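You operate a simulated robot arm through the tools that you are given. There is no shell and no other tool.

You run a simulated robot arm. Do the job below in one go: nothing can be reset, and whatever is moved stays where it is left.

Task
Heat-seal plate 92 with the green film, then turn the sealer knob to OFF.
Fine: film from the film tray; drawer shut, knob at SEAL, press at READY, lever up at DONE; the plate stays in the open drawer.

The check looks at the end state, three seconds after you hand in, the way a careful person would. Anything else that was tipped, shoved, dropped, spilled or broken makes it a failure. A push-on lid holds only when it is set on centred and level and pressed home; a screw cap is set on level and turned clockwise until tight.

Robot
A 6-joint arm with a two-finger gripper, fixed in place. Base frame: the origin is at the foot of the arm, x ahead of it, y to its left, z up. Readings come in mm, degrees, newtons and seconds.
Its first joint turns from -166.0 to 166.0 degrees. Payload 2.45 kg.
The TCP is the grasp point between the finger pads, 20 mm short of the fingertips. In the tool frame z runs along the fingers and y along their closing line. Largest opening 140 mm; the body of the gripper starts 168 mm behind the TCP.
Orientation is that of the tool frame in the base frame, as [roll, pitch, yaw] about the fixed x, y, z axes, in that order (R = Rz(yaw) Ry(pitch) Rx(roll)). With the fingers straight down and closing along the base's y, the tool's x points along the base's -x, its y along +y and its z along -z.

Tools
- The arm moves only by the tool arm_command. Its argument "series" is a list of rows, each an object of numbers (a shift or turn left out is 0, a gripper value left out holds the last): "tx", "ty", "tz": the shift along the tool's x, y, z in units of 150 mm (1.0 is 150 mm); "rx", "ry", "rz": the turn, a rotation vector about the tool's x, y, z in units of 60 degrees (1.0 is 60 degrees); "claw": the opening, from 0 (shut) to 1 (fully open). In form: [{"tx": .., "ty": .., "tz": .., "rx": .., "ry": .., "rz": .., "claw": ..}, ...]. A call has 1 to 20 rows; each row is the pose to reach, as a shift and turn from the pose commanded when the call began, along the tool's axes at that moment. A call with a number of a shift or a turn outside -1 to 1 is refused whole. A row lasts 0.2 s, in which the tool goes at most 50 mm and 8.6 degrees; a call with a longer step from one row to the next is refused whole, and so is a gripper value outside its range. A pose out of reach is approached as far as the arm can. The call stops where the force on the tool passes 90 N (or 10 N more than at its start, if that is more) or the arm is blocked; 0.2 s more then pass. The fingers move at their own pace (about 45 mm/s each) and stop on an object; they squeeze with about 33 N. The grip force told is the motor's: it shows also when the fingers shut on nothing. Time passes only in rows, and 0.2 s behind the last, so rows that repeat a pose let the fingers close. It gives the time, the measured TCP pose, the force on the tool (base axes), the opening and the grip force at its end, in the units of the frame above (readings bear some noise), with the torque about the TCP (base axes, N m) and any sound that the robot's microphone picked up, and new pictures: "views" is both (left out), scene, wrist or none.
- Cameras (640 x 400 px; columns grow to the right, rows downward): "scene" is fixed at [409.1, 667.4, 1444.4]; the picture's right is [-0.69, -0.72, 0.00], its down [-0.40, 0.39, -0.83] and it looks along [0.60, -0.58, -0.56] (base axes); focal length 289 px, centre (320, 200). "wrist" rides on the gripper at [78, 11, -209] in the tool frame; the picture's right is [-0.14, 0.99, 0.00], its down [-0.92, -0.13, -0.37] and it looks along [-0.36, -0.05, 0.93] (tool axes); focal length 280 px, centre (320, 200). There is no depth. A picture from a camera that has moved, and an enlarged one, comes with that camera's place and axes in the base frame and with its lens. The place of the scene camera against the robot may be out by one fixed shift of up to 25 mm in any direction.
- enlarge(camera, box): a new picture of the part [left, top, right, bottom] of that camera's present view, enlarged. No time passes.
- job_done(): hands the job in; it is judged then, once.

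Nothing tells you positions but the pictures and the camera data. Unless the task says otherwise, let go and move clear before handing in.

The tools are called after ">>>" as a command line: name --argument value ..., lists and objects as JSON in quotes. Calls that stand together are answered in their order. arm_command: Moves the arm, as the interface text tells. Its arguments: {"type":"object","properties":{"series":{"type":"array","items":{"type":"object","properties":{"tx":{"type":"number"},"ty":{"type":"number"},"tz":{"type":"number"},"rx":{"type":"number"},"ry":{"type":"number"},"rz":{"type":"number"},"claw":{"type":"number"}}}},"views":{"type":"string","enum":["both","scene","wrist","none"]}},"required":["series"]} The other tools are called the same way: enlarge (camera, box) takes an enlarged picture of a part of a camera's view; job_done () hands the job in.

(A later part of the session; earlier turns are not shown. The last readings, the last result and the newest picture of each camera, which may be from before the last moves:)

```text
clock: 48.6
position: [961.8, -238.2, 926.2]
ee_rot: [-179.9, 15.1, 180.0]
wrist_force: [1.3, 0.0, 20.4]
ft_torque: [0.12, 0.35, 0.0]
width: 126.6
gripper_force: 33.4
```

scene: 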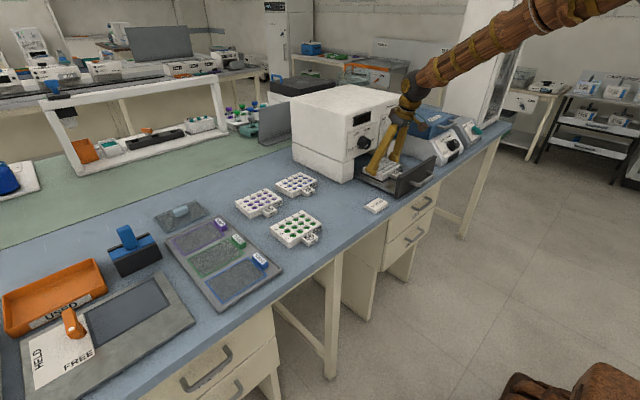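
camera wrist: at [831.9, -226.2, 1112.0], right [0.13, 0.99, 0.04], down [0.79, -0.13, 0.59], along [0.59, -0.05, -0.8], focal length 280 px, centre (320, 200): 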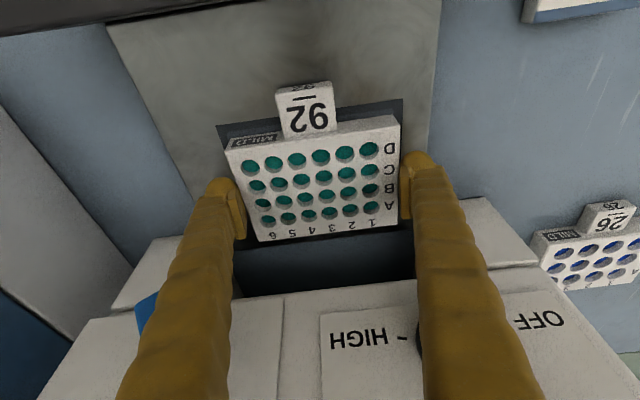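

Contact felt (20 N up) with the plate on the tray. Releasing it.

>>> arm_command --series '[{"tx": -0.0008, "tz": -0.003, "claw": 0.85}, {"tx": -0.0008, "tz": -0.003, "claw": 0.93}, {"tx": -0.0008, "tz": -0.003, "claw": 1.0}, {"tx": -0.0008, "tz": -0.003, "claw": 1.0}, {"tx": -0.0008, "tz": -0.003, "claw": 1.0}]' --views "wrist"

>>> enlarge --camera "wrist" --box '[190, 80, 450, 250]'

```text
clock: 49.8
position: [962.0, -238.5, 925.6]
ee_rot: [-180.0, 14.9, 179.9]
wrist_force: [0.1, 0.8, 0.4]
ft_torque: [0.01, -0.01, 0.02]
width: 140.0
gripper_force: 0.0
camera wrist: at [830.6, -227.0, 1108.7], right [0.13, 0.99, 0.04], down [0.79, -0.13, 0.59], along [0.59, -0.05, -0.8], focal length 280 px, centre (320, 200)
```

wrist: 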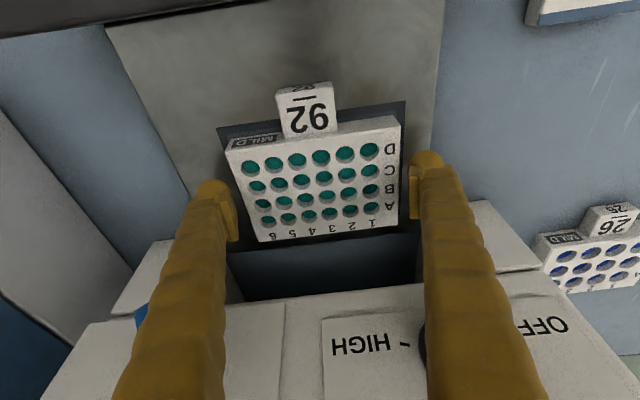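

```text
2.35 times, centred on (320, 165) of wrist
camera zoom: at [830.6, -227.0, 1108.7], right [0.13, 0.99, 0.04], down [0.79, -0.13, 0.59], along [0.59, -0.05, -0.8], focal length 660 px, centre (320, 282)
```

zoom: 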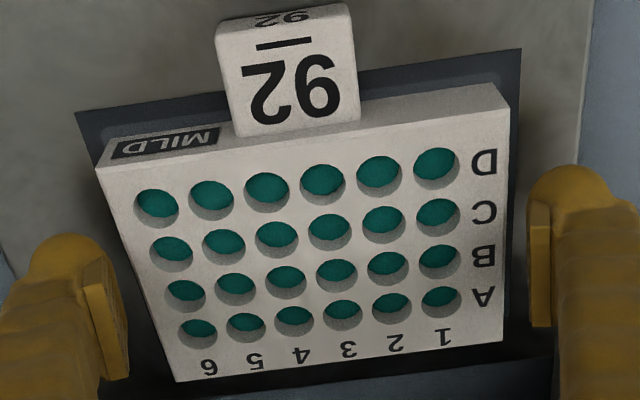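

Plate 92 is seated and released. Backing off along the tool axis, then I'll check the seating.

>>> arm_command --series '[{"tz": -0.1, "claw": 1.0}, {"tz": -0.25, "claw": 1.0}, {"tz": -0.45, "claw": 1.0}, {"tz": -0.7, "claw": 1.0}, {"tz": -1.0, "claw": 1.0}, {"tz": -1.0, "claw": 1.0}, {"tz": -1.0, "claw": 1.0}]' --views "both"

>>> enlarge --camera "wrist" --box '[200, 90, 440, 250]'

>>> enlarge --camera "scene" --box '[340, 130, 440, 200]'

```text
clock: 51.4
position: [924.1, -236.6, 1072.1]
ee_rot: [-179.9, 15.0, -180.0]
wrist_force: [-0.2, 0.4, 0.3]
ft_torque: [-0.02, -0.01, 0.01]
width: 139.9
gripper_force: 0.0
camera wrist: at [794.0, -226.6, 1255.2], right [0.13, 0.99, 0.04], down [0.79, -0.13, 0.59], along [0.59, -0.05, -0.8], focal length 280 px, centre (320, 200)
```

scene: 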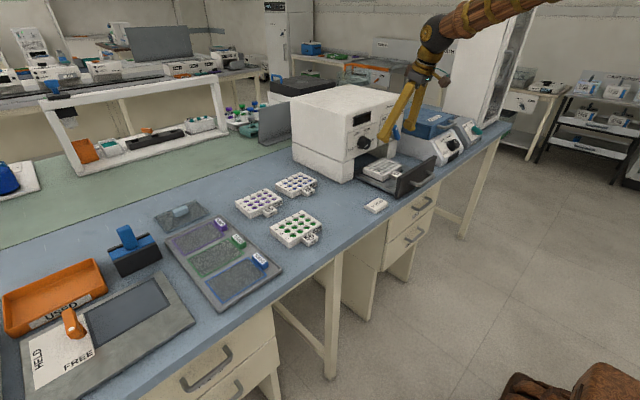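
wrist: 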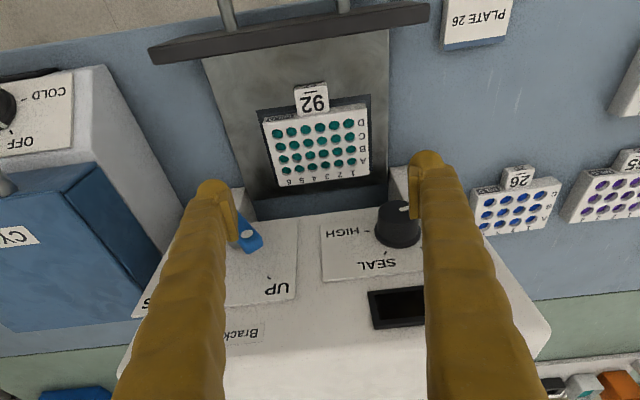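

```text
2.50 times, centred on (320, 170) of wrist
camera zoom: at [794.0, -226.6, 1255.2], right [0.13, 0.99, 0.04], down [0.79, -0.13, 0.59], along [0.59, -0.05, -0.8], focal length 701 px, centre (320, 275)
```

zoom: 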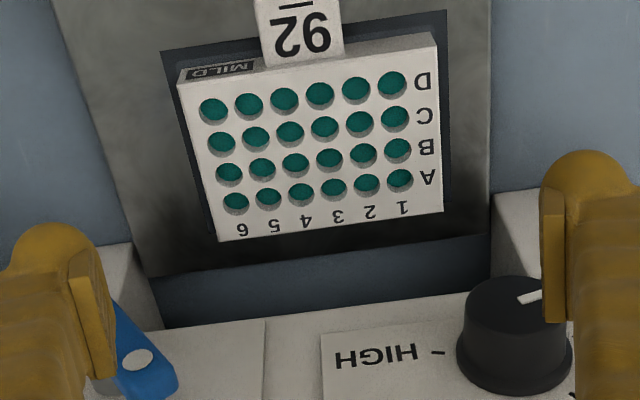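

```text
5.71 times, centred on (390, 165) of scene
camera zoom: at [409.1, 667.4, 1444.4], right [-0.69, -0.72, 0.0], down [-0.4, 0.39, -0.83], along [0.6, -0.58, -0.56], focal length 1654 px, centre (-80, 400)
```

zoom: 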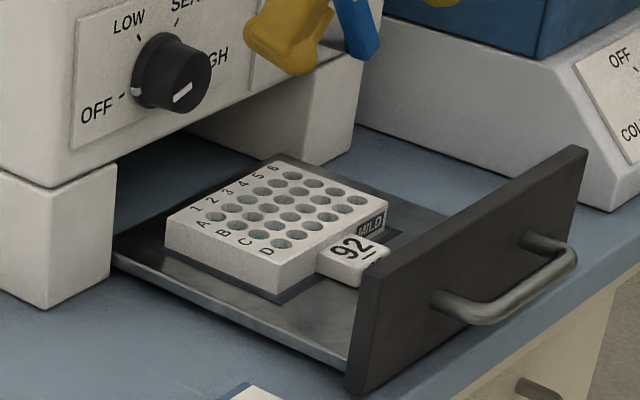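

The plate is well seated, centred at about (959, −238) with its top at z≈920. Now heading left to the film tray.

>>> arm_command --series '[{"ty": 0.25, "claw": 1.0}, {"ty": 0.5, "claw": 1.0}, {"ty": 0.75, "claw": 1.0}, {"ty": 1.0, "claw": 1.0}]' --views "none"

>>> arm_command --series '[{"ty": 0.25}, {"ty": 0.5}, {"ty": 0.75}, {"ty": 1.0}]' --views "none"

>>> arm_command --series '[{"ty": 0.25}, {"ty": 0.5}, {"ty": 0.75}, {"ty": 1.0}]' --views "none"

>>> arm_command --series '[{"ty": 0.25}, {"ty": 0.5}, {"ty": 0.75}, {"ty": 0.95}, {"ty": 0.95}, {"ty": 0.95}]' --views "wrist"

>>> enlarge --camera "wrist" --box '[220, 60, 460, 220]'

```text
clock: 52.4
position: [922.4, -90.8, 1069.9]
ee_rot: [-180.0, 14.9, -180.0]
wrist_force: [0.5, 0.4, 0.2]
ft_torque: [-0.01, -0.04, -0.02]
width: 139.9
gripper_force: 0.1
```

```text
clock: 53.4
position: [921.2, 59.3, 1071.2]
ee_rot: [-180.0, 14.9, 179.9]
wrist_force: [-1.1, -0.4, -0.3]
ft_torque: [0.0, -0.01, -0.01]
width: 139.8
gripper_force: 0.1
```

```text
clock: 54.4
position: [921.6, 209.3, 1071.9]
ee_rot: [180.0, 14.9, 180.0]
wrist_force: [0.0, -0.3, -0.9]
ft_torque: [-0.03, 0.03, -0.01]
width: 140.4
gripper_force: 0.0
```

```text
clock: 55.8
position: [921.6, 354.6, 1072.4]
ee_rot: [-180.0, 15.0, -180.0]
wrist_force: [-0.4, 0.0, -0.5]
ft_torque: [0.0, 0.02, 0.01]
width: 140.0
gripper_force: 0.1
camera wrist: at [791.1, 366.3, 1255.2], right [0.13, 0.99, 0.04], down [0.79, -0.13, 0.59], along [0.59, -0.05, -0.8], focal length 280 px, centre (320, 200)
```

wrist: 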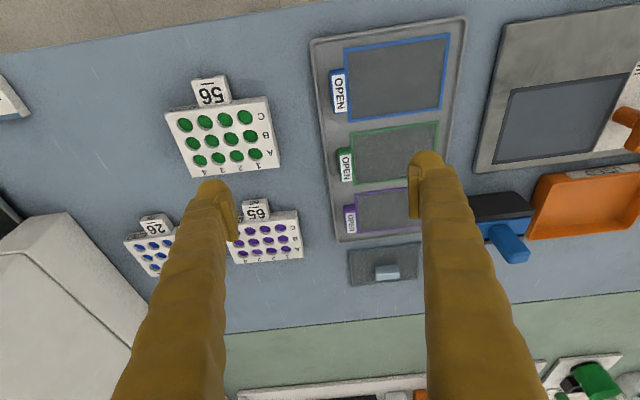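

```text
2.50 times, centred on (340, 140) of wrist
camera zoom: at [791.1, 366.3, 1255.2], right [0.13, 0.99, 0.04], down [0.79, -0.13, 0.59], along [0.59, -0.05, -0.8], focal length 701 px, centre (270, 350)
```

zoom: 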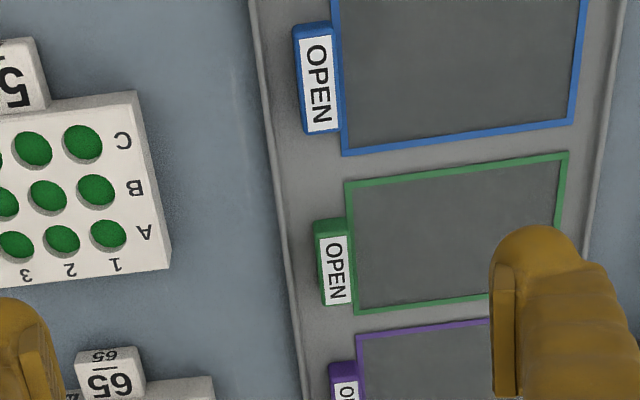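

The film tray is in reach: the green film spans about x 954–1043, y 400–524, and its tab sits at the −y end. I'll zoom on the green tab.

>>> enlarge --camera "wrist" --box '[315, 130, 385, 200]'

>>> enlarge --camera "scene" --box '[200, 215, 270, 265]'

```text
5.71 times, centred on (350, 165) of wrist
camera zoom: at [791.1, 366.3, 1255.2], right [0.13, 0.99, 0.04], down [0.79, -0.13, 0.59], along [0.59, -0.05, -0.8], focal length 1602 px, centre (149, 400)
```

zoom: 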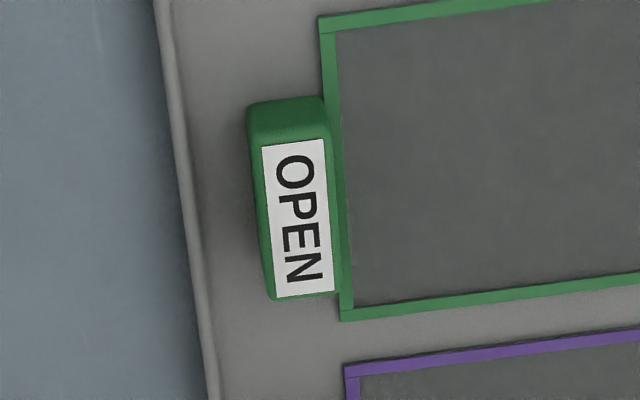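

```text
8.00 times, centred on (235, 240) of scene
camera zoom: at [409.1, 667.4, 1444.4], right [-0.69, -0.72, 0.0], down [-0.4, 0.39, -0.83], along [0.6, -0.58, -0.56], focal length 2315 px, centre (1000, -120)
```

zoom: 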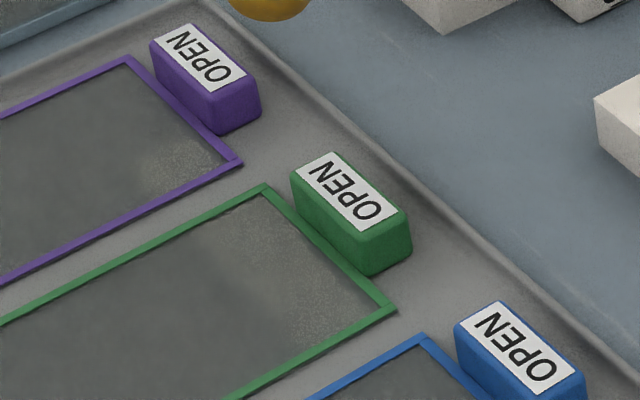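

The tab is about 17 mm (y) × 45 mm (x) × 21 mm high, centred near (997, 389), top z≈906. I'll hover above it at a 25° tilt with a 30 mm opening.

>>> arm_command --series '[{"tx": -0.0104, "ty": 0.046, "tz": 0.095, "ry": -0.0333, "claw": 0.5}, {"tx": -0.0208, "ty": 0.092, "tz": 0.19, "ry": -0.0667, "claw": 0.3}, {"tx": -0.0312, "ty": 0.138, "tz": 0.286, "ry": -0.1, "claw": 0.214}, {"tx": -0.0416, "ty": 0.184, "tz": 0.381, "ry": -0.1333, "claw": 0.214}, {"tx": -0.052, "ty": 0.23, "tz": 0.476, "ry": -0.1667, "claw": 0.214}, {"tx": -0.052, "ty": 0.23, "tz": 0.476, "ry": -0.1667, "claw": 0.214}, {"tx": -0.052, "ty": 0.23, "tz": 0.476, "ry": -0.1667, "claw": 0.214}]' --views "both"

>>> enlarge --camera "wrist" --box '[240, 80, 400, 220]'

>>> enlarge --camera "scene" --box '[170, 170, 330, 270]'

```text
clock: 57.4
position: [948.3, 389.4, 1003.3]
ee_rot: [179.9, 25.0, -179.9]
wrist_force: [0.4, 0.0, 0.8]
ft_torque: [0.0, 0.0, 0.03]
width: 30.1
gripper_force: 0.1
camera wrist: at [788.8, 400.5, 1160.9], right [0.12, 0.99, 0.06], down [0.68, -0.13, 0.72], along [0.72, -0.05, -0.69], focal length 280 px, centre (320, 200)
```

scene: 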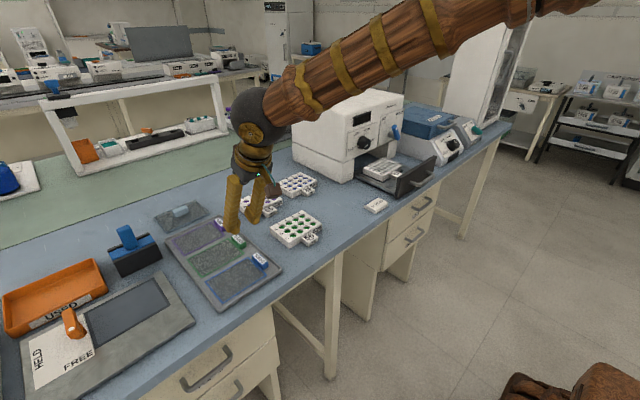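
wrist: 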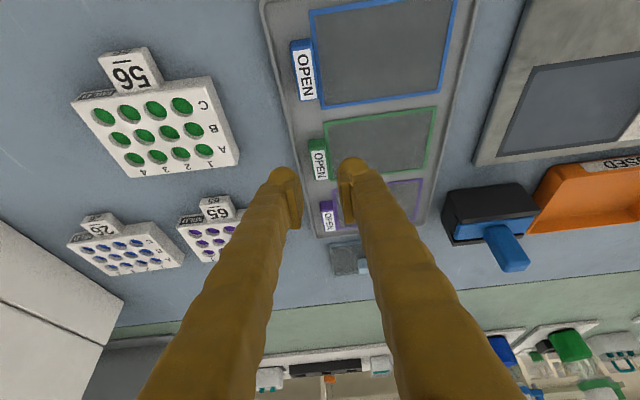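

```text
2.86 times, centred on (320, 150) of wrist
camera zoom: at [788.8, 400.5, 1160.9], right [0.12, 0.99, 0.06], down [0.68, -0.13, 0.72], along [0.72, -0.05, -0.69], focal length 801 px, centre (320, 343)
```

zoom: 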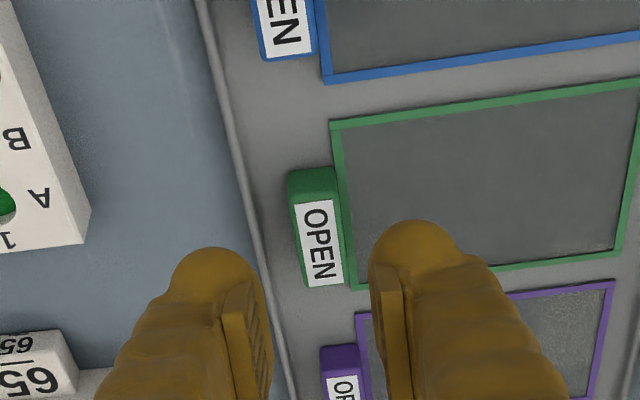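

```text
4.00 times, centred on (250, 220) of scene
camera zoom: at [409.1, 667.4, 1444.4], right [-0.69, -0.72, 0.0], down [-0.4, 0.39, -0.83], along [0.6, -0.58, -0.56], focal length 1158 px, centre (600, 120)
```

zoom: 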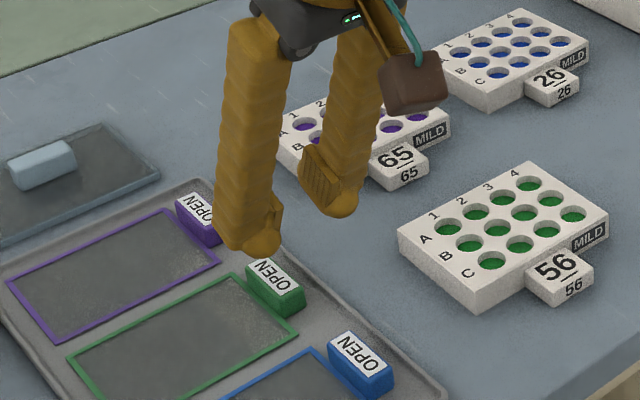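

The tab centre checks out at (996, 389). I'll descend most of the way along the tool axis with a 27 mm opening, then check.

>>> arm_command --series '[{"ty": 0.007, "tz": 0.14, "claw": 0.193}, {"ty": 0.007, "tz": 0.28, "claw": 0.193}, {"ty": 0.007, "tz": 0.4, "claw": 0.193}, {"ty": 0.007, "tz": 0.5, "claw": 0.193}, {"ty": 0.007, "tz": 0.5, "claw": 0.193}, {"ty": 0.007, "tz": 0.5, "claw": 0.193}]' --views "both"

>>> enlarge --camera "wrist" --box '[240, 100, 400, 240]'

>>> enlarge --camera "scene" --box '[195, 200, 285, 260]'

```text
clock: 58.8
position: [982.0, 389.3, 936.7]
ee_rot: [-180.0, 25.1, -179.9]
wrist_force: [0.6, -0.5, 0.4]
ft_torque: [-0.03, -0.01, 0.01]
width: 27.0
gripper_force: 0.2
camera wrist: at [822.0, 401.0, 1093.5], right [0.12, 0.99, 0.06], down [0.68, -0.13, 0.72], along [0.72, -0.05, -0.69], focal length 280 px, centre (320, 200)
```

scene: 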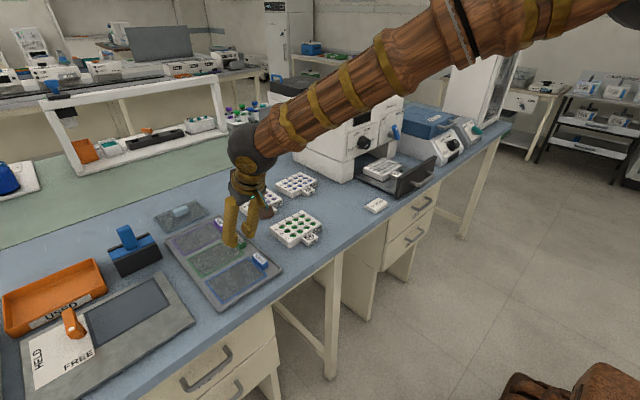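
wrist: 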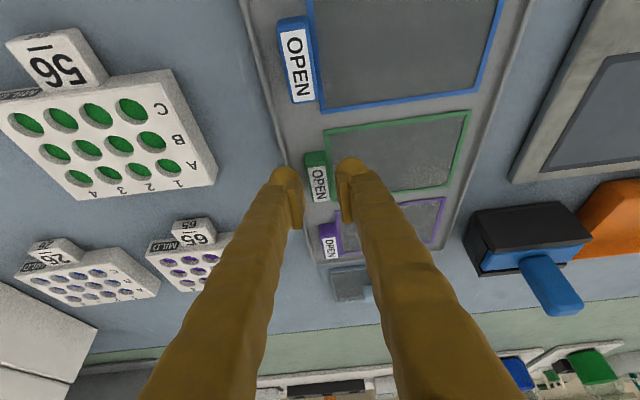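

```text
2.86 times, centred on (320, 170) of wrist
camera zoom: at [822.0, 401.0, 1093.5], right [0.12, 0.99, 0.06], down [0.68, -0.13, 0.72], along [0.72, -0.05, -0.69], focal length 801 px, centre (320, 286)
```

zoom: 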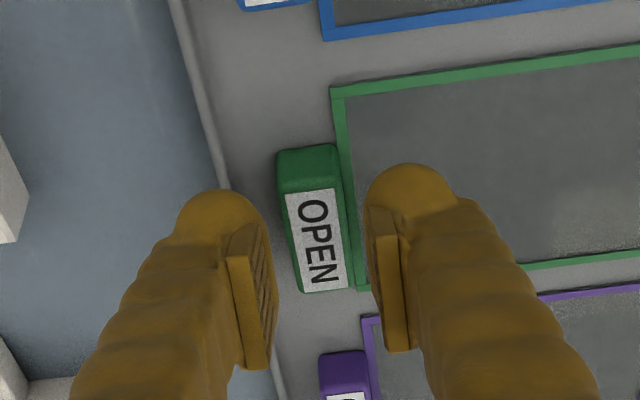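

```text
6.67 times, centred on (240, 230) of scene
camera zoom: at [409.1, 667.4, 1444.4], right [-0.69, -0.72, 0.0], down [-0.4, 0.39, -0.83], along [0.6, -0.58, -0.56], focal length 1930 px, centre (853, 0)
```

zoom: 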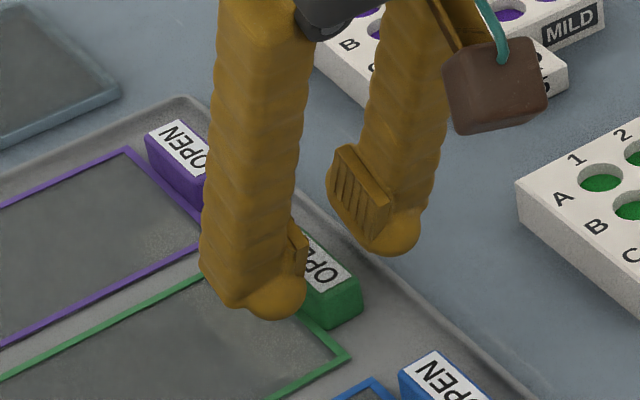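

Tab is centred between the fingers. Descending the last ~23 mm carefully.

>>> arm_command --series '[{"tz": 0.05, "claw": 0.193}, {"tz": 0.1, "claw": 0.193}, {"tz": 0.13, "claw": 0.193}, {"tz": 0.155, "claw": 0.193}, {"tz": 0.155, "claw": 0.193}, {"tz": 0.155, "claw": 0.193}]' --views "both"

>>> enlarge --camera "wrist" --box '[240, 100, 400, 240]'

>>> enlarge --camera "scene" --box '[195, 200, 285, 260]'

```text
clock: 60.2
position: [990.4, 388.7, 916.2]
ee_rot: [180.0, 25.0, 180.0]
wrist_force: [0.1, 0.5, 1.9]
ft_torque: [-0.05, 0.02, -0.01]
width: 27.2
gripper_force: 0.0
camera wrist: at [829.8, 400.3, 1073.1], right [0.12, 0.99, 0.06], down [0.68, -0.13, 0.72], along [0.72, -0.05, -0.69], focal length 280 px, centre (320, 200)
```

scene: 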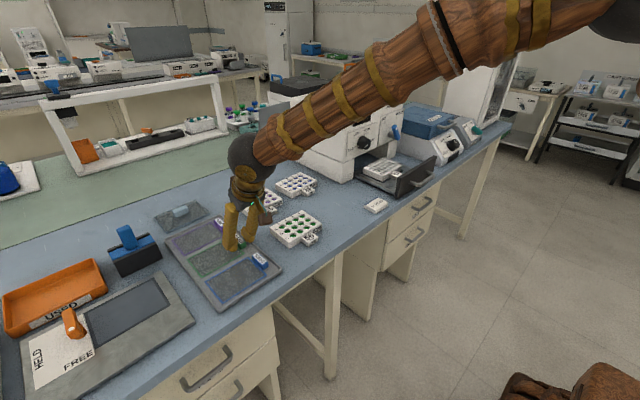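
wrist: 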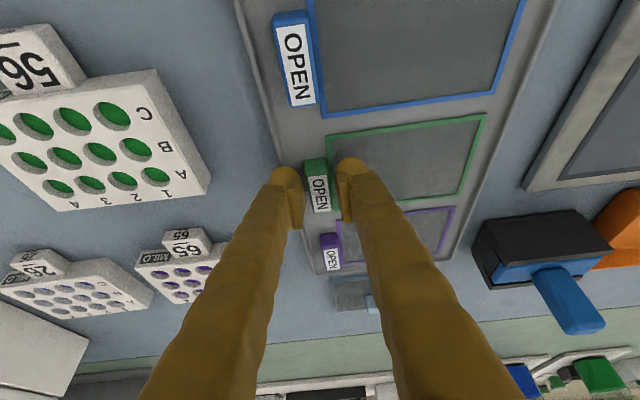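

```text
2.86 times, centred on (320, 170) of wrist
camera zoom: at [829.8, 400.3, 1073.1], right [0.12, 0.99, 0.06], down [0.68, -0.13, 0.72], along [0.72, -0.05, -0.69], focal length 801 px, centre (320, 286)
```

zoom: 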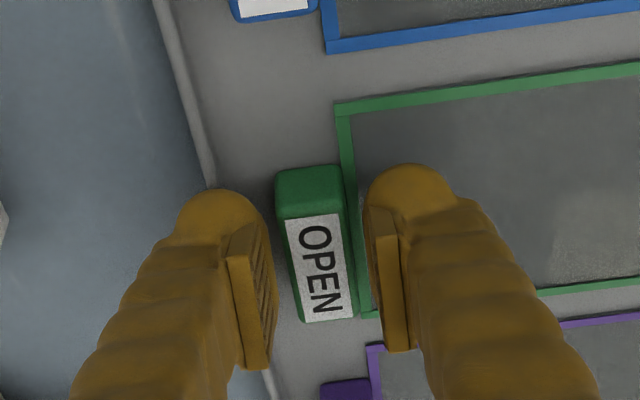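

```text
6.67 times, centred on (240, 230) of scene
camera zoom: at [409.1, 667.4, 1444.4], right [-0.69, -0.72, 0.0], down [-0.4, 0.39, -0.83], along [0.6, -0.58, -0.56], focal length 1930 px, centre (853, 0)
```

zoom: 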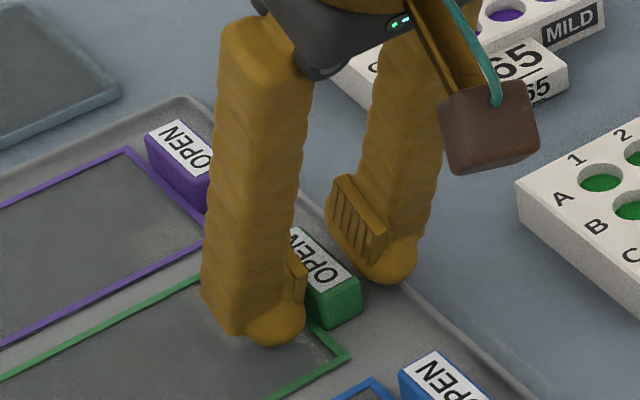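

The tab is straddled. Lowering 2 mm more, then closing on the tab.

>>> arm_command --series '[{"tz": 0.014, "claw": 0.193}, {"tz": 0.014, "claw": 0.193}, {"tz": 0.014, "claw": 0.12}, {"tz": 0.014, "claw": 0.06}, {"tz": 0.014, "claw": 0.03}, {"tz": 0.014, "claw": 0.03}, {"tz": 0.014, "claw": 0.03}]' --views "both"

>>> enlarge --camera "wrist" --box '[240, 100, 400, 240]'

```text
clock: 61.8
position: [991.8, 390.0, 914.4]
ee_rot: [-180.0, 25.0, 180.0]
wrist_force: [0.1, 0.8, 1.8]
ft_torque: [-0.01, -0.01, 0.01]
width: 16.6
gripper_force: 32.9
camera wrist: at [831.1, 400.6, 1071.0], right [0.12, 0.99, 0.06], down [0.68, -0.13, 0.72], along [0.72, -0.05, -0.69], focal length 280 px, centre (320, 200)
```

scene: 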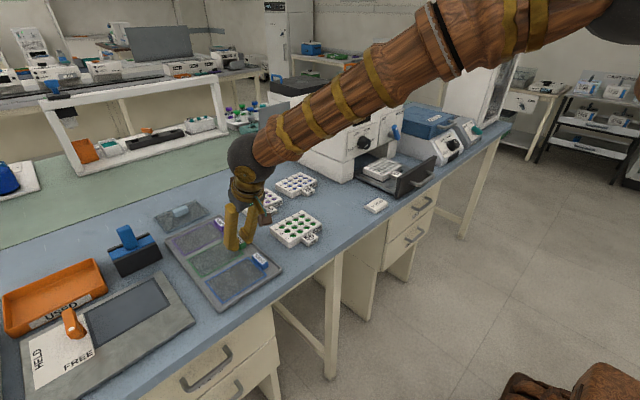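
wrist: 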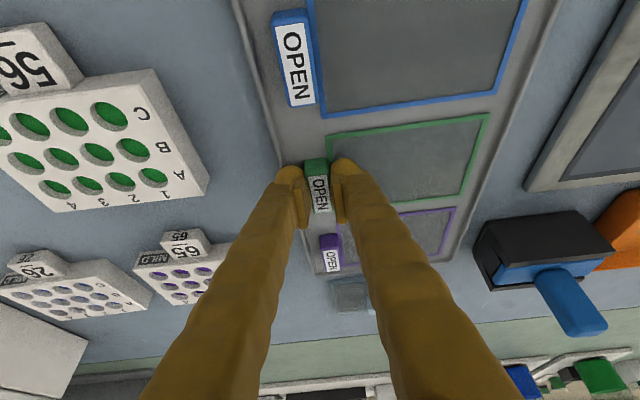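

```text
2.86 times, centred on (320, 170) of wrist
camera zoom: at [831.1, 400.6, 1071.0], right [0.12, 0.99, 0.06], down [0.68, -0.13, 0.72], along [0.72, -0.05, -0.69], focal length 801 px, centre (320, 286)
```

zoom: 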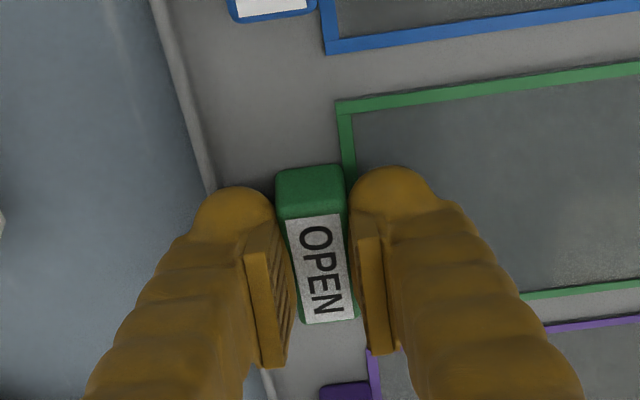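

Green tab gripped (16.6 mm). Lifting the film straight up.

>>> arm_command --series '[{"tx": -0.014, "tz": -0.03, "claw": 0.03}, {"tx": -0.028, "tz": -0.06, "claw": 0.03}, {"tx": -0.056, "tz": -0.121, "claw": 0.03}, {"tx": -0.113, "tz": -0.242, "claw": 0.03}, {"tx": -0.169, "tz": -0.362, "claw": 0.03}, {"tx": -0.226, "tz": -0.483, "claw": 0.03}, {"tx": -0.282, "tz": -0.604, "claw": 0.03}, {"tx": -0.282, "tz": -0.604, "claw": 0.03}, {"tx": -0.282, "tz": -0.604, "claw": 0.03}]' --views "both"

>>> enlarge --camera "wrist" --box '[240, 90, 480, 240]'

>>> enlarge --camera "scene" --box '[140, 160, 300, 270]'

```text
clock: 63.8
position: [991.6, 389.9, 1014.8]
ee_rot: [180.0, 25.1, -180.0]
wrist_force: [0.3, 0.5, -0.2]
ft_torque: [-0.01, 0.01, 0.01]
width: 16.2
gripper_force: 32.8
camera wrist: at [830.2, 400.7, 1171.9], right [0.12, 0.99, 0.06], down [0.68, -0.13, 0.72], along [0.72, -0.05, -0.69], focal length 280 px, centre (320, 200)
```

scene: 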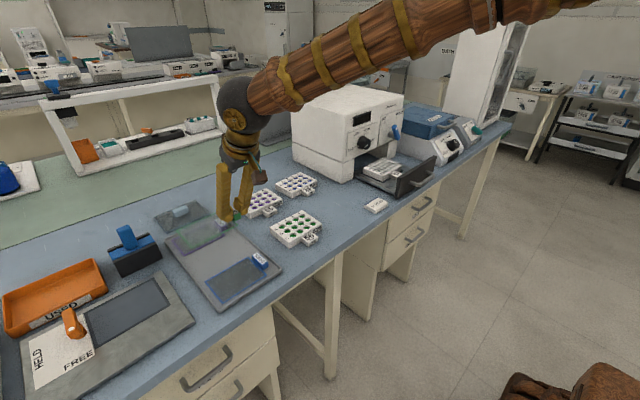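
wrist: 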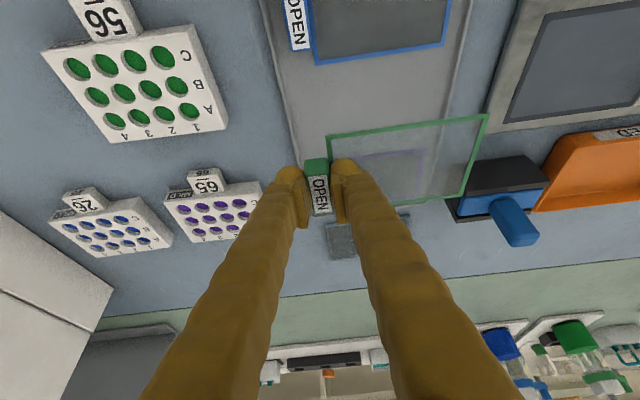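

```text
2.67 times, centred on (360, 165) of wrist
camera zoom: at [830.2, 400.7, 1171.9], right [0.12, 0.99, 0.06], down [0.68, -0.13, 0.72], along [0.72, -0.05, -0.69], focal length 748 px, centre (213, 293)
```

zoom: 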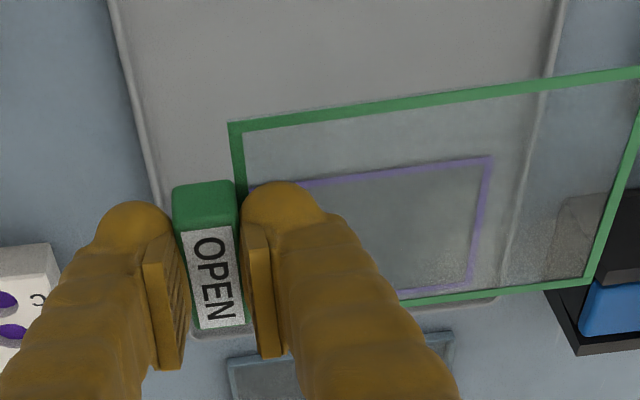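

```text
3.64 times, centred on (220, 215) of scene
camera zoom: at [409.1, 667.4, 1444.4], right [-0.69, -0.72, 0.0], down [-0.4, 0.39, -0.83], along [0.6, -0.58, -0.56], focal length 1052 px, centre (684, 146)
```

zoom: 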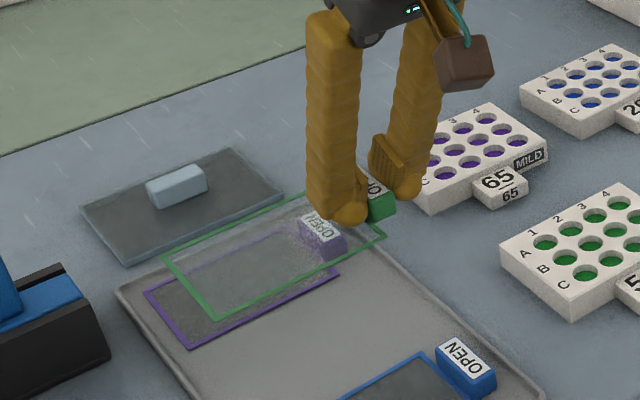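

The green film is held level and clear. Film centre is offset about (+7, +73) from the TCP. Now carrying it back to the sealer with x retracted to ~920.

>>> arm_command --series '[{"tx": 0.072, "ty": -0.167, "tz": -0.033, "claw": 0.03}, {"tx": 0.143, "ty": -0.333, "tz": -0.067, "claw": 0.03}, {"tx": 0.215, "ty": -0.5, "tz": -0.1, "claw": 0.03}, {"tx": 0.286, "ty": -0.667, "tz": -0.133, "claw": 0.03}, {"tx": 0.358, "ty": -0.833, "tz": -0.167, "claw": 0.03}, {"tx": 0.429, "ty": -1.0, "tz": -0.2, "claw": 0.03}, {"tx": 0.429, "ty": -1.0, "tz": -0.2, "claw": 0.03}]' --views "scene"

>>> arm_command --series '[{"ty": -0.167, "claw": 0.03}, {"ty": -0.333, "claw": 0.03}, {"ty": -0.5, "claw": 0.03}, {"ty": -0.667, "claw": 0.03}, {"ty": -0.833, "claw": 0.03}, {"ty": -1.0, "claw": 0.03}, {"ty": -1.0, "claw": 0.03}]' --views "scene"

>>> arm_command --series '[{"ty": -0.167, "claw": 0.03}, {"ty": -0.333, "claw": 0.03}, {"ty": -0.5, "claw": 0.03}, {"ty": -0.667, "claw": 0.03}, {"ty": -0.833, "claw": 0.03}, {"ty": -1.0, "claw": 0.03}, {"ty": -1.0, "claw": 0.03}]' --views "scene"

```text
clock: 65.4
position: [917.4, 240.8, 1011.0]
ee_rot: [180.0, 25.0, 180.0]
wrist_force: [0.3, 0.1, -0.8]
ft_torque: [-0.01, 0.02, 0.0]
width: 16.5
gripper_force: 32.8
```

scene: 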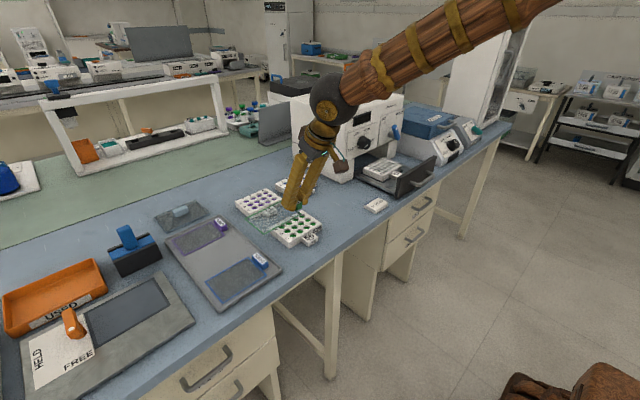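

```text
clock: 67.0
position: [917.9, 91.0, 1013.3]
ee_rot: [179.9, 25.0, -180.0]
wrist_force: [-0.5, -0.1, 0.3]
ft_torque: [-0.04, 0.02, -0.02]
width: 16.4
gripper_force: 33.2
```

scene: 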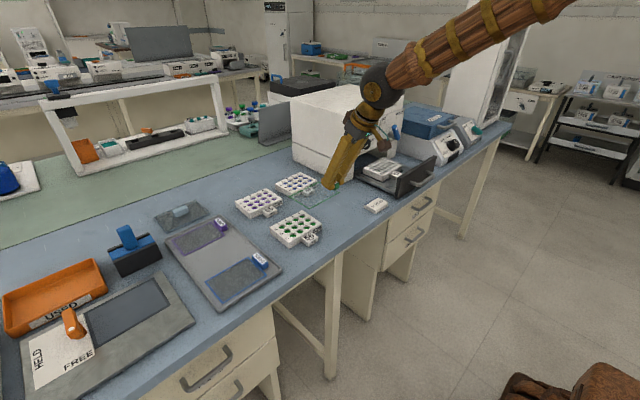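

```text
clock: 68.6
position: [918.7, -62.3, 1014.7]
ee_rot: [-179.9, 25.0, -180.0]
wrist_force: [0.1, -0.3, 0.7]
ft_torque: [0.0, 0.0, -0.01]
width: 16.4
gripper_force: 32.6
```

scene: 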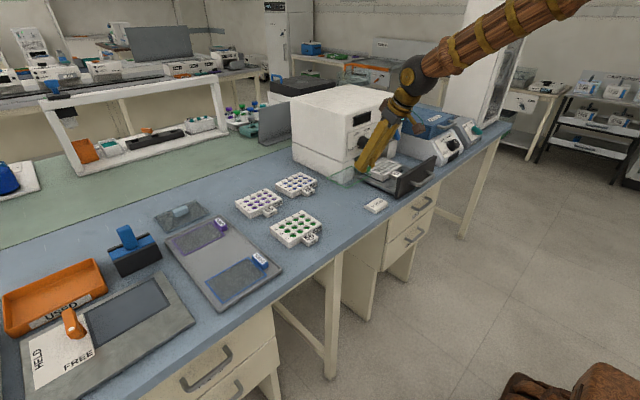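

Still level and clear. Continuing toward the drawer.

>>> arm_command --series '[{"ty": -0.167, "claw": 0.03}, {"ty": -0.333, "claw": 0.03}, {"ty": -0.5, "claw": 0.03}, {"ty": -0.667, "claw": 0.03}, {"ty": -0.833, "claw": 0.03}, {"ty": -1.0, "claw": 0.03}, {"ty": -1.0, "claw": 0.03}]' --views "none"

>>> arm_command --series '[{"ty": -0.13, "claw": 0.03}, {"ty": -0.26, "claw": 0.03}, {"ty": -0.39, "claw": 0.03}, {"ty": -0.52, "claw": 0.03}, {"ty": -0.655, "claw": 0.03}, {"ty": -0.655, "claw": 0.03}, {"ty": -0.655, "claw": 0.03}]' --views "both"

>>> enlarge --camera "wrist" --box '[240, 60, 500, 230]'

>>> enlarge --camera "scene" --box '[320, 120, 460, 210]'

```text
clock: 70.2
position: [919.1, -212.2, 1016.3]
ee_rot: [-180.0, 25.0, -180.0]
wrist_force: [0.4, -0.7, -1.3]
ft_torque: [0.01, 0.0, -0.01]
width: 16.4
gripper_force: 33.0
```

```text
clock: 71.8
position: [918.2, -306.9, 1013.8]
ee_rot: [180.0, 25.0, -180.0]
wrist_force: [0.5, 0.1, -0.6]
ft_torque: [0.0, 0.01, 0.02]
width: 16.6
gripper_force: 32.9
camera wrist: at [758.4, -296.3, 1171.8], right [0.12, 0.99, 0.06], down [0.68, -0.13, 0.72], along [0.72, -0.05, -0.69], focal length 280 px, centre (320, 200)
```

scene: 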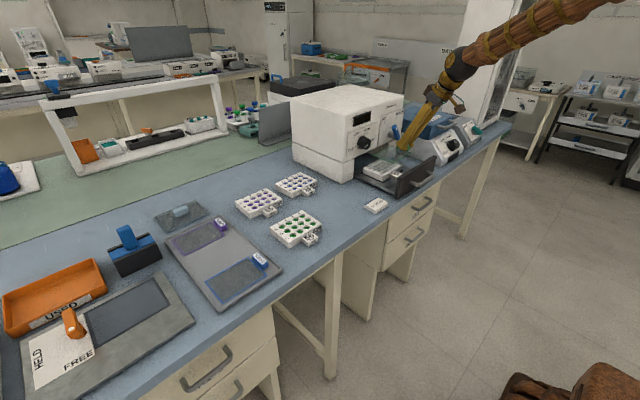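
wrist: 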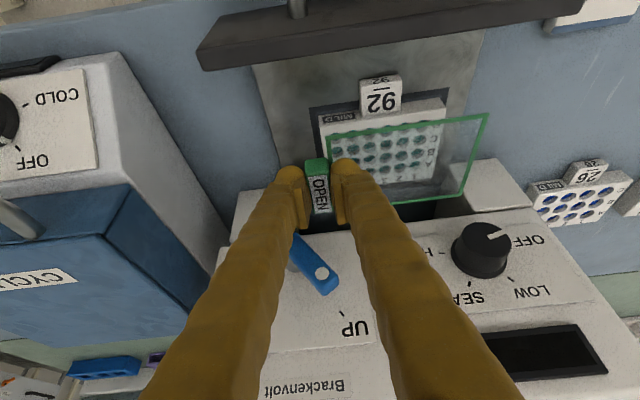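

```text
2.35 times, centred on (370, 145) of wrist
camera zoom: at [758.4, -296.3, 1171.8], right [0.12, 0.99, 0.06], down [0.68, -0.13, 0.72], along [0.72, -0.05, -0.69], focal length 660 px, centre (202, 329)
```

zoom: 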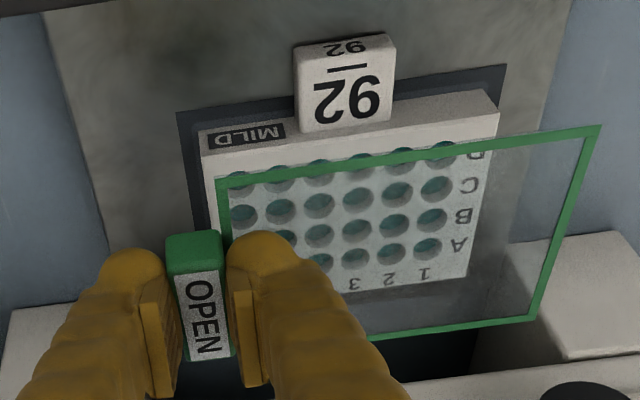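

```text
4.44 times, centred on (390, 165) of scene
camera zoom: at [409.1, 667.4, 1444.4], right [-0.69, -0.72, 0.0], down [-0.4, 0.39, -0.83], along [0.6, -0.58, -0.56], focal length 1286 px, centre (9, 356)
```

zoom: 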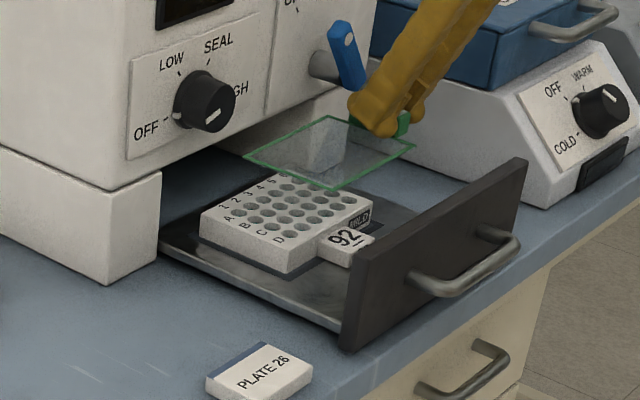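

Film and plate positions are measured. I'll lower to z 978, then slide +33 mm in x and −2.5 mm in y to line the film over the plate.

>>> arm_command --series '[{"tx": 0.0254, "ty": -0.004, "tz": 0.0544, "claw": 0.03}, {"tx": 0.0507, "ty": -0.008, "tz": 0.1088, "claw": 0.03}, {"tx": 0.076, "ty": -0.012, "tz": 0.163, "claw": 0.03}, {"tx": 0.1014, "ty": -0.0167, "tz": 0.2175, "claw": 0.03}, {"tx": 0.0508, "ty": -0.0167, "tz": 0.241, "claw": 0.03}, {"tx": 0.0002, "ty": -0.0167, "tz": 0.265, "claw": 0.03}, {"tx": -0.0504, "ty": -0.0167, "tz": 0.288, "claw": 0.03}, {"tx": -0.101, "ty": -0.0167, "tz": 0.3119, "claw": 0.03}, {"tx": -0.101, "ty": -0.0167, "tz": 0.3119, "claw": 0.03}]' --views "both"

>>> enlarge --camera "wrist" --box '[240, 80, 500, 250]'

>>> enlarge --camera "scene" --box '[340, 130, 440, 200]'

```text
clock: 73.8
position: [953.6, -310.6, 978.3]
ee_rot: [180.0, 24.9, 180.0]
wrist_force: [-0.2, -0.1, 0.4]
ft_torque: [-0.03, 0.02, -0.02]
width: 16.4
gripper_force: 33.2
camera wrist: at [793.7, -299.5, 1134.7], right [0.12, 0.99, 0.06], down [0.68, -0.13, 0.72], along [0.72, -0.05, -0.69], focal length 280 px, centre (320, 200)
```

scene: 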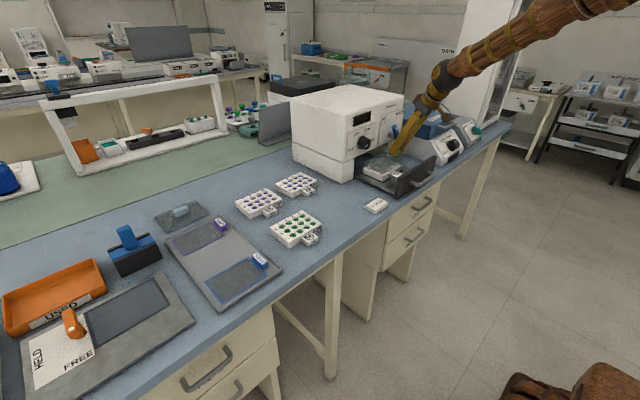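
wrist: 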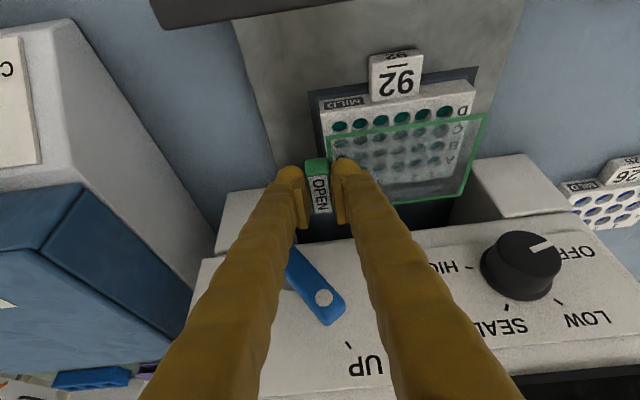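

```text
2.35 times, centred on (370, 165) of wrist
camera zoom: at [793.7, -299.5, 1134.7], right [0.12, 0.99, 0.06], down [0.68, -0.13, 0.72], along [0.72, -0.05, -0.69], focal length 660 px, centre (202, 282)
```

zoom: 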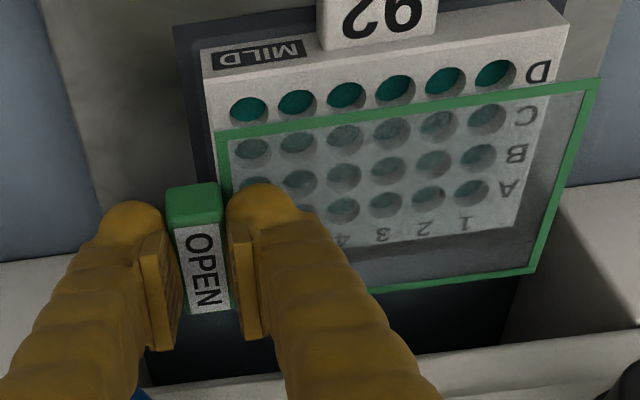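

```text
5.71 times, centred on (390, 165) of scene
camera zoom: at [409.1, 667.4, 1444.4], right [-0.69, -0.72, 0.0], down [-0.4, 0.39, -0.83], along [0.6, -0.58, -0.56], focal length 1654 px, centre (-80, 400)
```

zoom: 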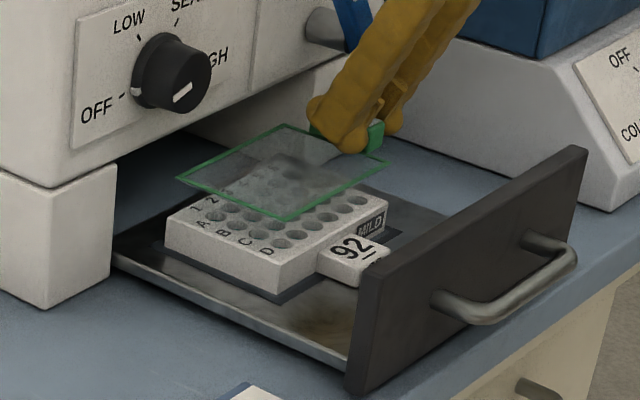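

The film and plate centres coincide within ~1 mm. Lowering 24 mm vertically, then gently to contact.

>>> arm_command --series '[{"tx": 0.0135, "tz": 0.029, "claw": 0.03}, {"tx": 0.027, "tz": 0.058, "claw": 0.03}, {"tx": 0.0406, "tz": 0.087, "claw": 0.03}, {"tx": 0.0541, "tz": 0.116, "claw": 0.03}, {"tx": 0.0676, "tz": 0.145, "claw": 0.03}, {"tx": 0.0676, "tz": 0.145, "claw": 0.03}, {"tx": 0.0676, "tz": 0.145, "claw": 0.03}]' --views "both"

>>> enlarge --camera "wrist" --box '[240, 80, 500, 250]'

>>> enlarge --camera "scene" --box '[350, 140, 430, 195]'

```text
clock: 75.4
position: [952.7, -310.5, 954.0]
ee_rot: [-180.0, 25.0, -180.0]
wrist_force: [0.0, 1.0, -0.6]
ft_torque: [-0.05, 0.0, 0.01]
width: 16.7
gripper_force: 32.8
camera wrist: at [792.9, -299.7, 1111.0], right [0.12, 0.99, 0.06], down [0.68, -0.13, 0.72], along [0.72, -0.05, -0.69], focal length 280 px, centre (320, 200)
```

scene: 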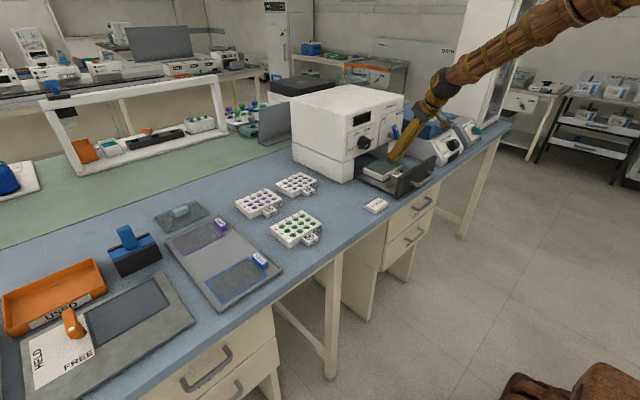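
wrist: 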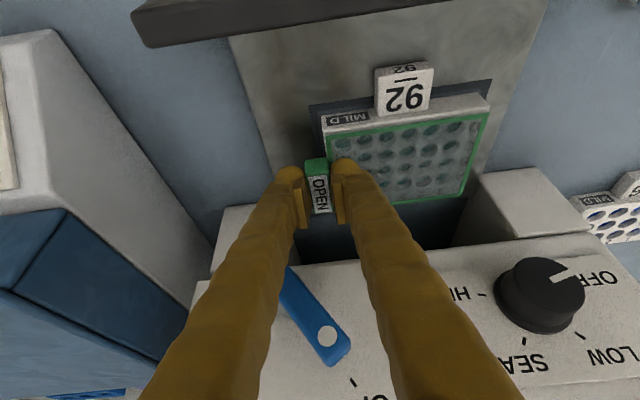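

```text
2.35 times, centred on (370, 165) of wrist
camera zoom: at [792.9, -299.7, 1111.0], right [0.12, 0.99, 0.06], down [0.68, -0.13, 0.72], along [0.72, -0.05, -0.69], focal length 660 px, centre (202, 282)
```

zoom: 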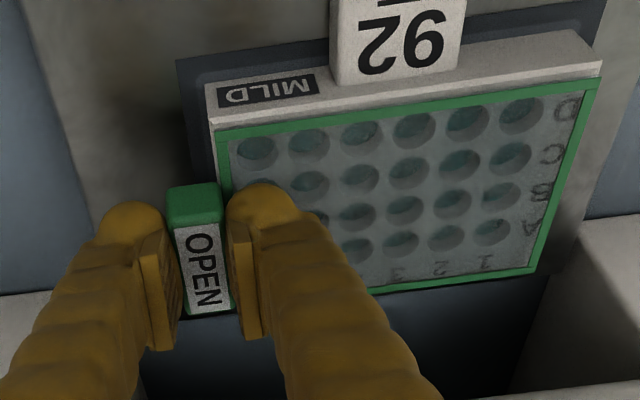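

```text
7.27 times, centred on (390, 168) of scene
camera zoom: at [409.1, 667.4, 1444.4], right [-0.69, -0.72, 0.0], down [-0.4, 0.39, -0.83], along [0.6, -0.58, -0.56], focal length 2105 px, centre (-189, 436)
```

zoom: 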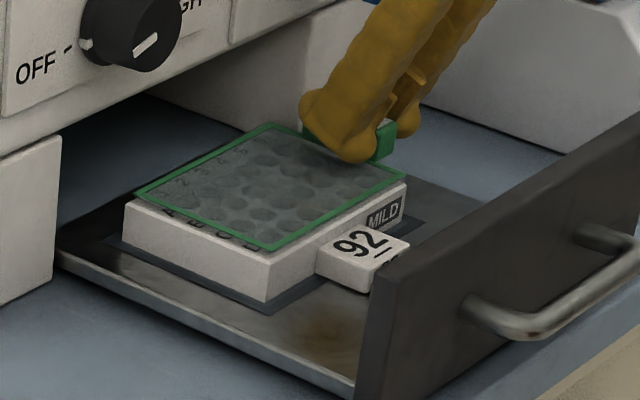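

Nearly touching. Lowering in ~1 mm steps until contact.

>>> arm_command --series '[{"tx": 0.0028, "tz": 0.006, "claw": 0.03}, {"tx": 0.0056, "tz": 0.0121, "claw": 0.03}, {"tx": 0.0085, "tz": 0.0181, "claw": 0.03}, {"tx": 0.0085, "tz": 0.0181, "claw": 0.03}]' --views "none"

```text
clock: 76.4
position: [952.6, -310.3, 950.1]
ee_rot: [-180.0, 25.0, -179.9]
wrist_force: [-0.7, -0.1, 0.0]
ft_torque: [-0.03, 0.04, 0.0]
width: 16.5
gripper_force: 33.0
```

>>> arm_command --series '[{"tx": 0.0028, "tz": 0.006, "claw": 0.03}, {"tx": 0.0028, "tz": 0.006, "claw": 0.03}]' --views "none"

```text
clock: 77.0
position: [953.9, -310.6, 949.1]
ee_rot: [-180.0, 25.0, -180.0]
wrist_force: [0.3, -1.8, 8.6]
ft_torque: [0.01, 0.02, 0.02]
width: 16.5
gripper_force: 33.1
```

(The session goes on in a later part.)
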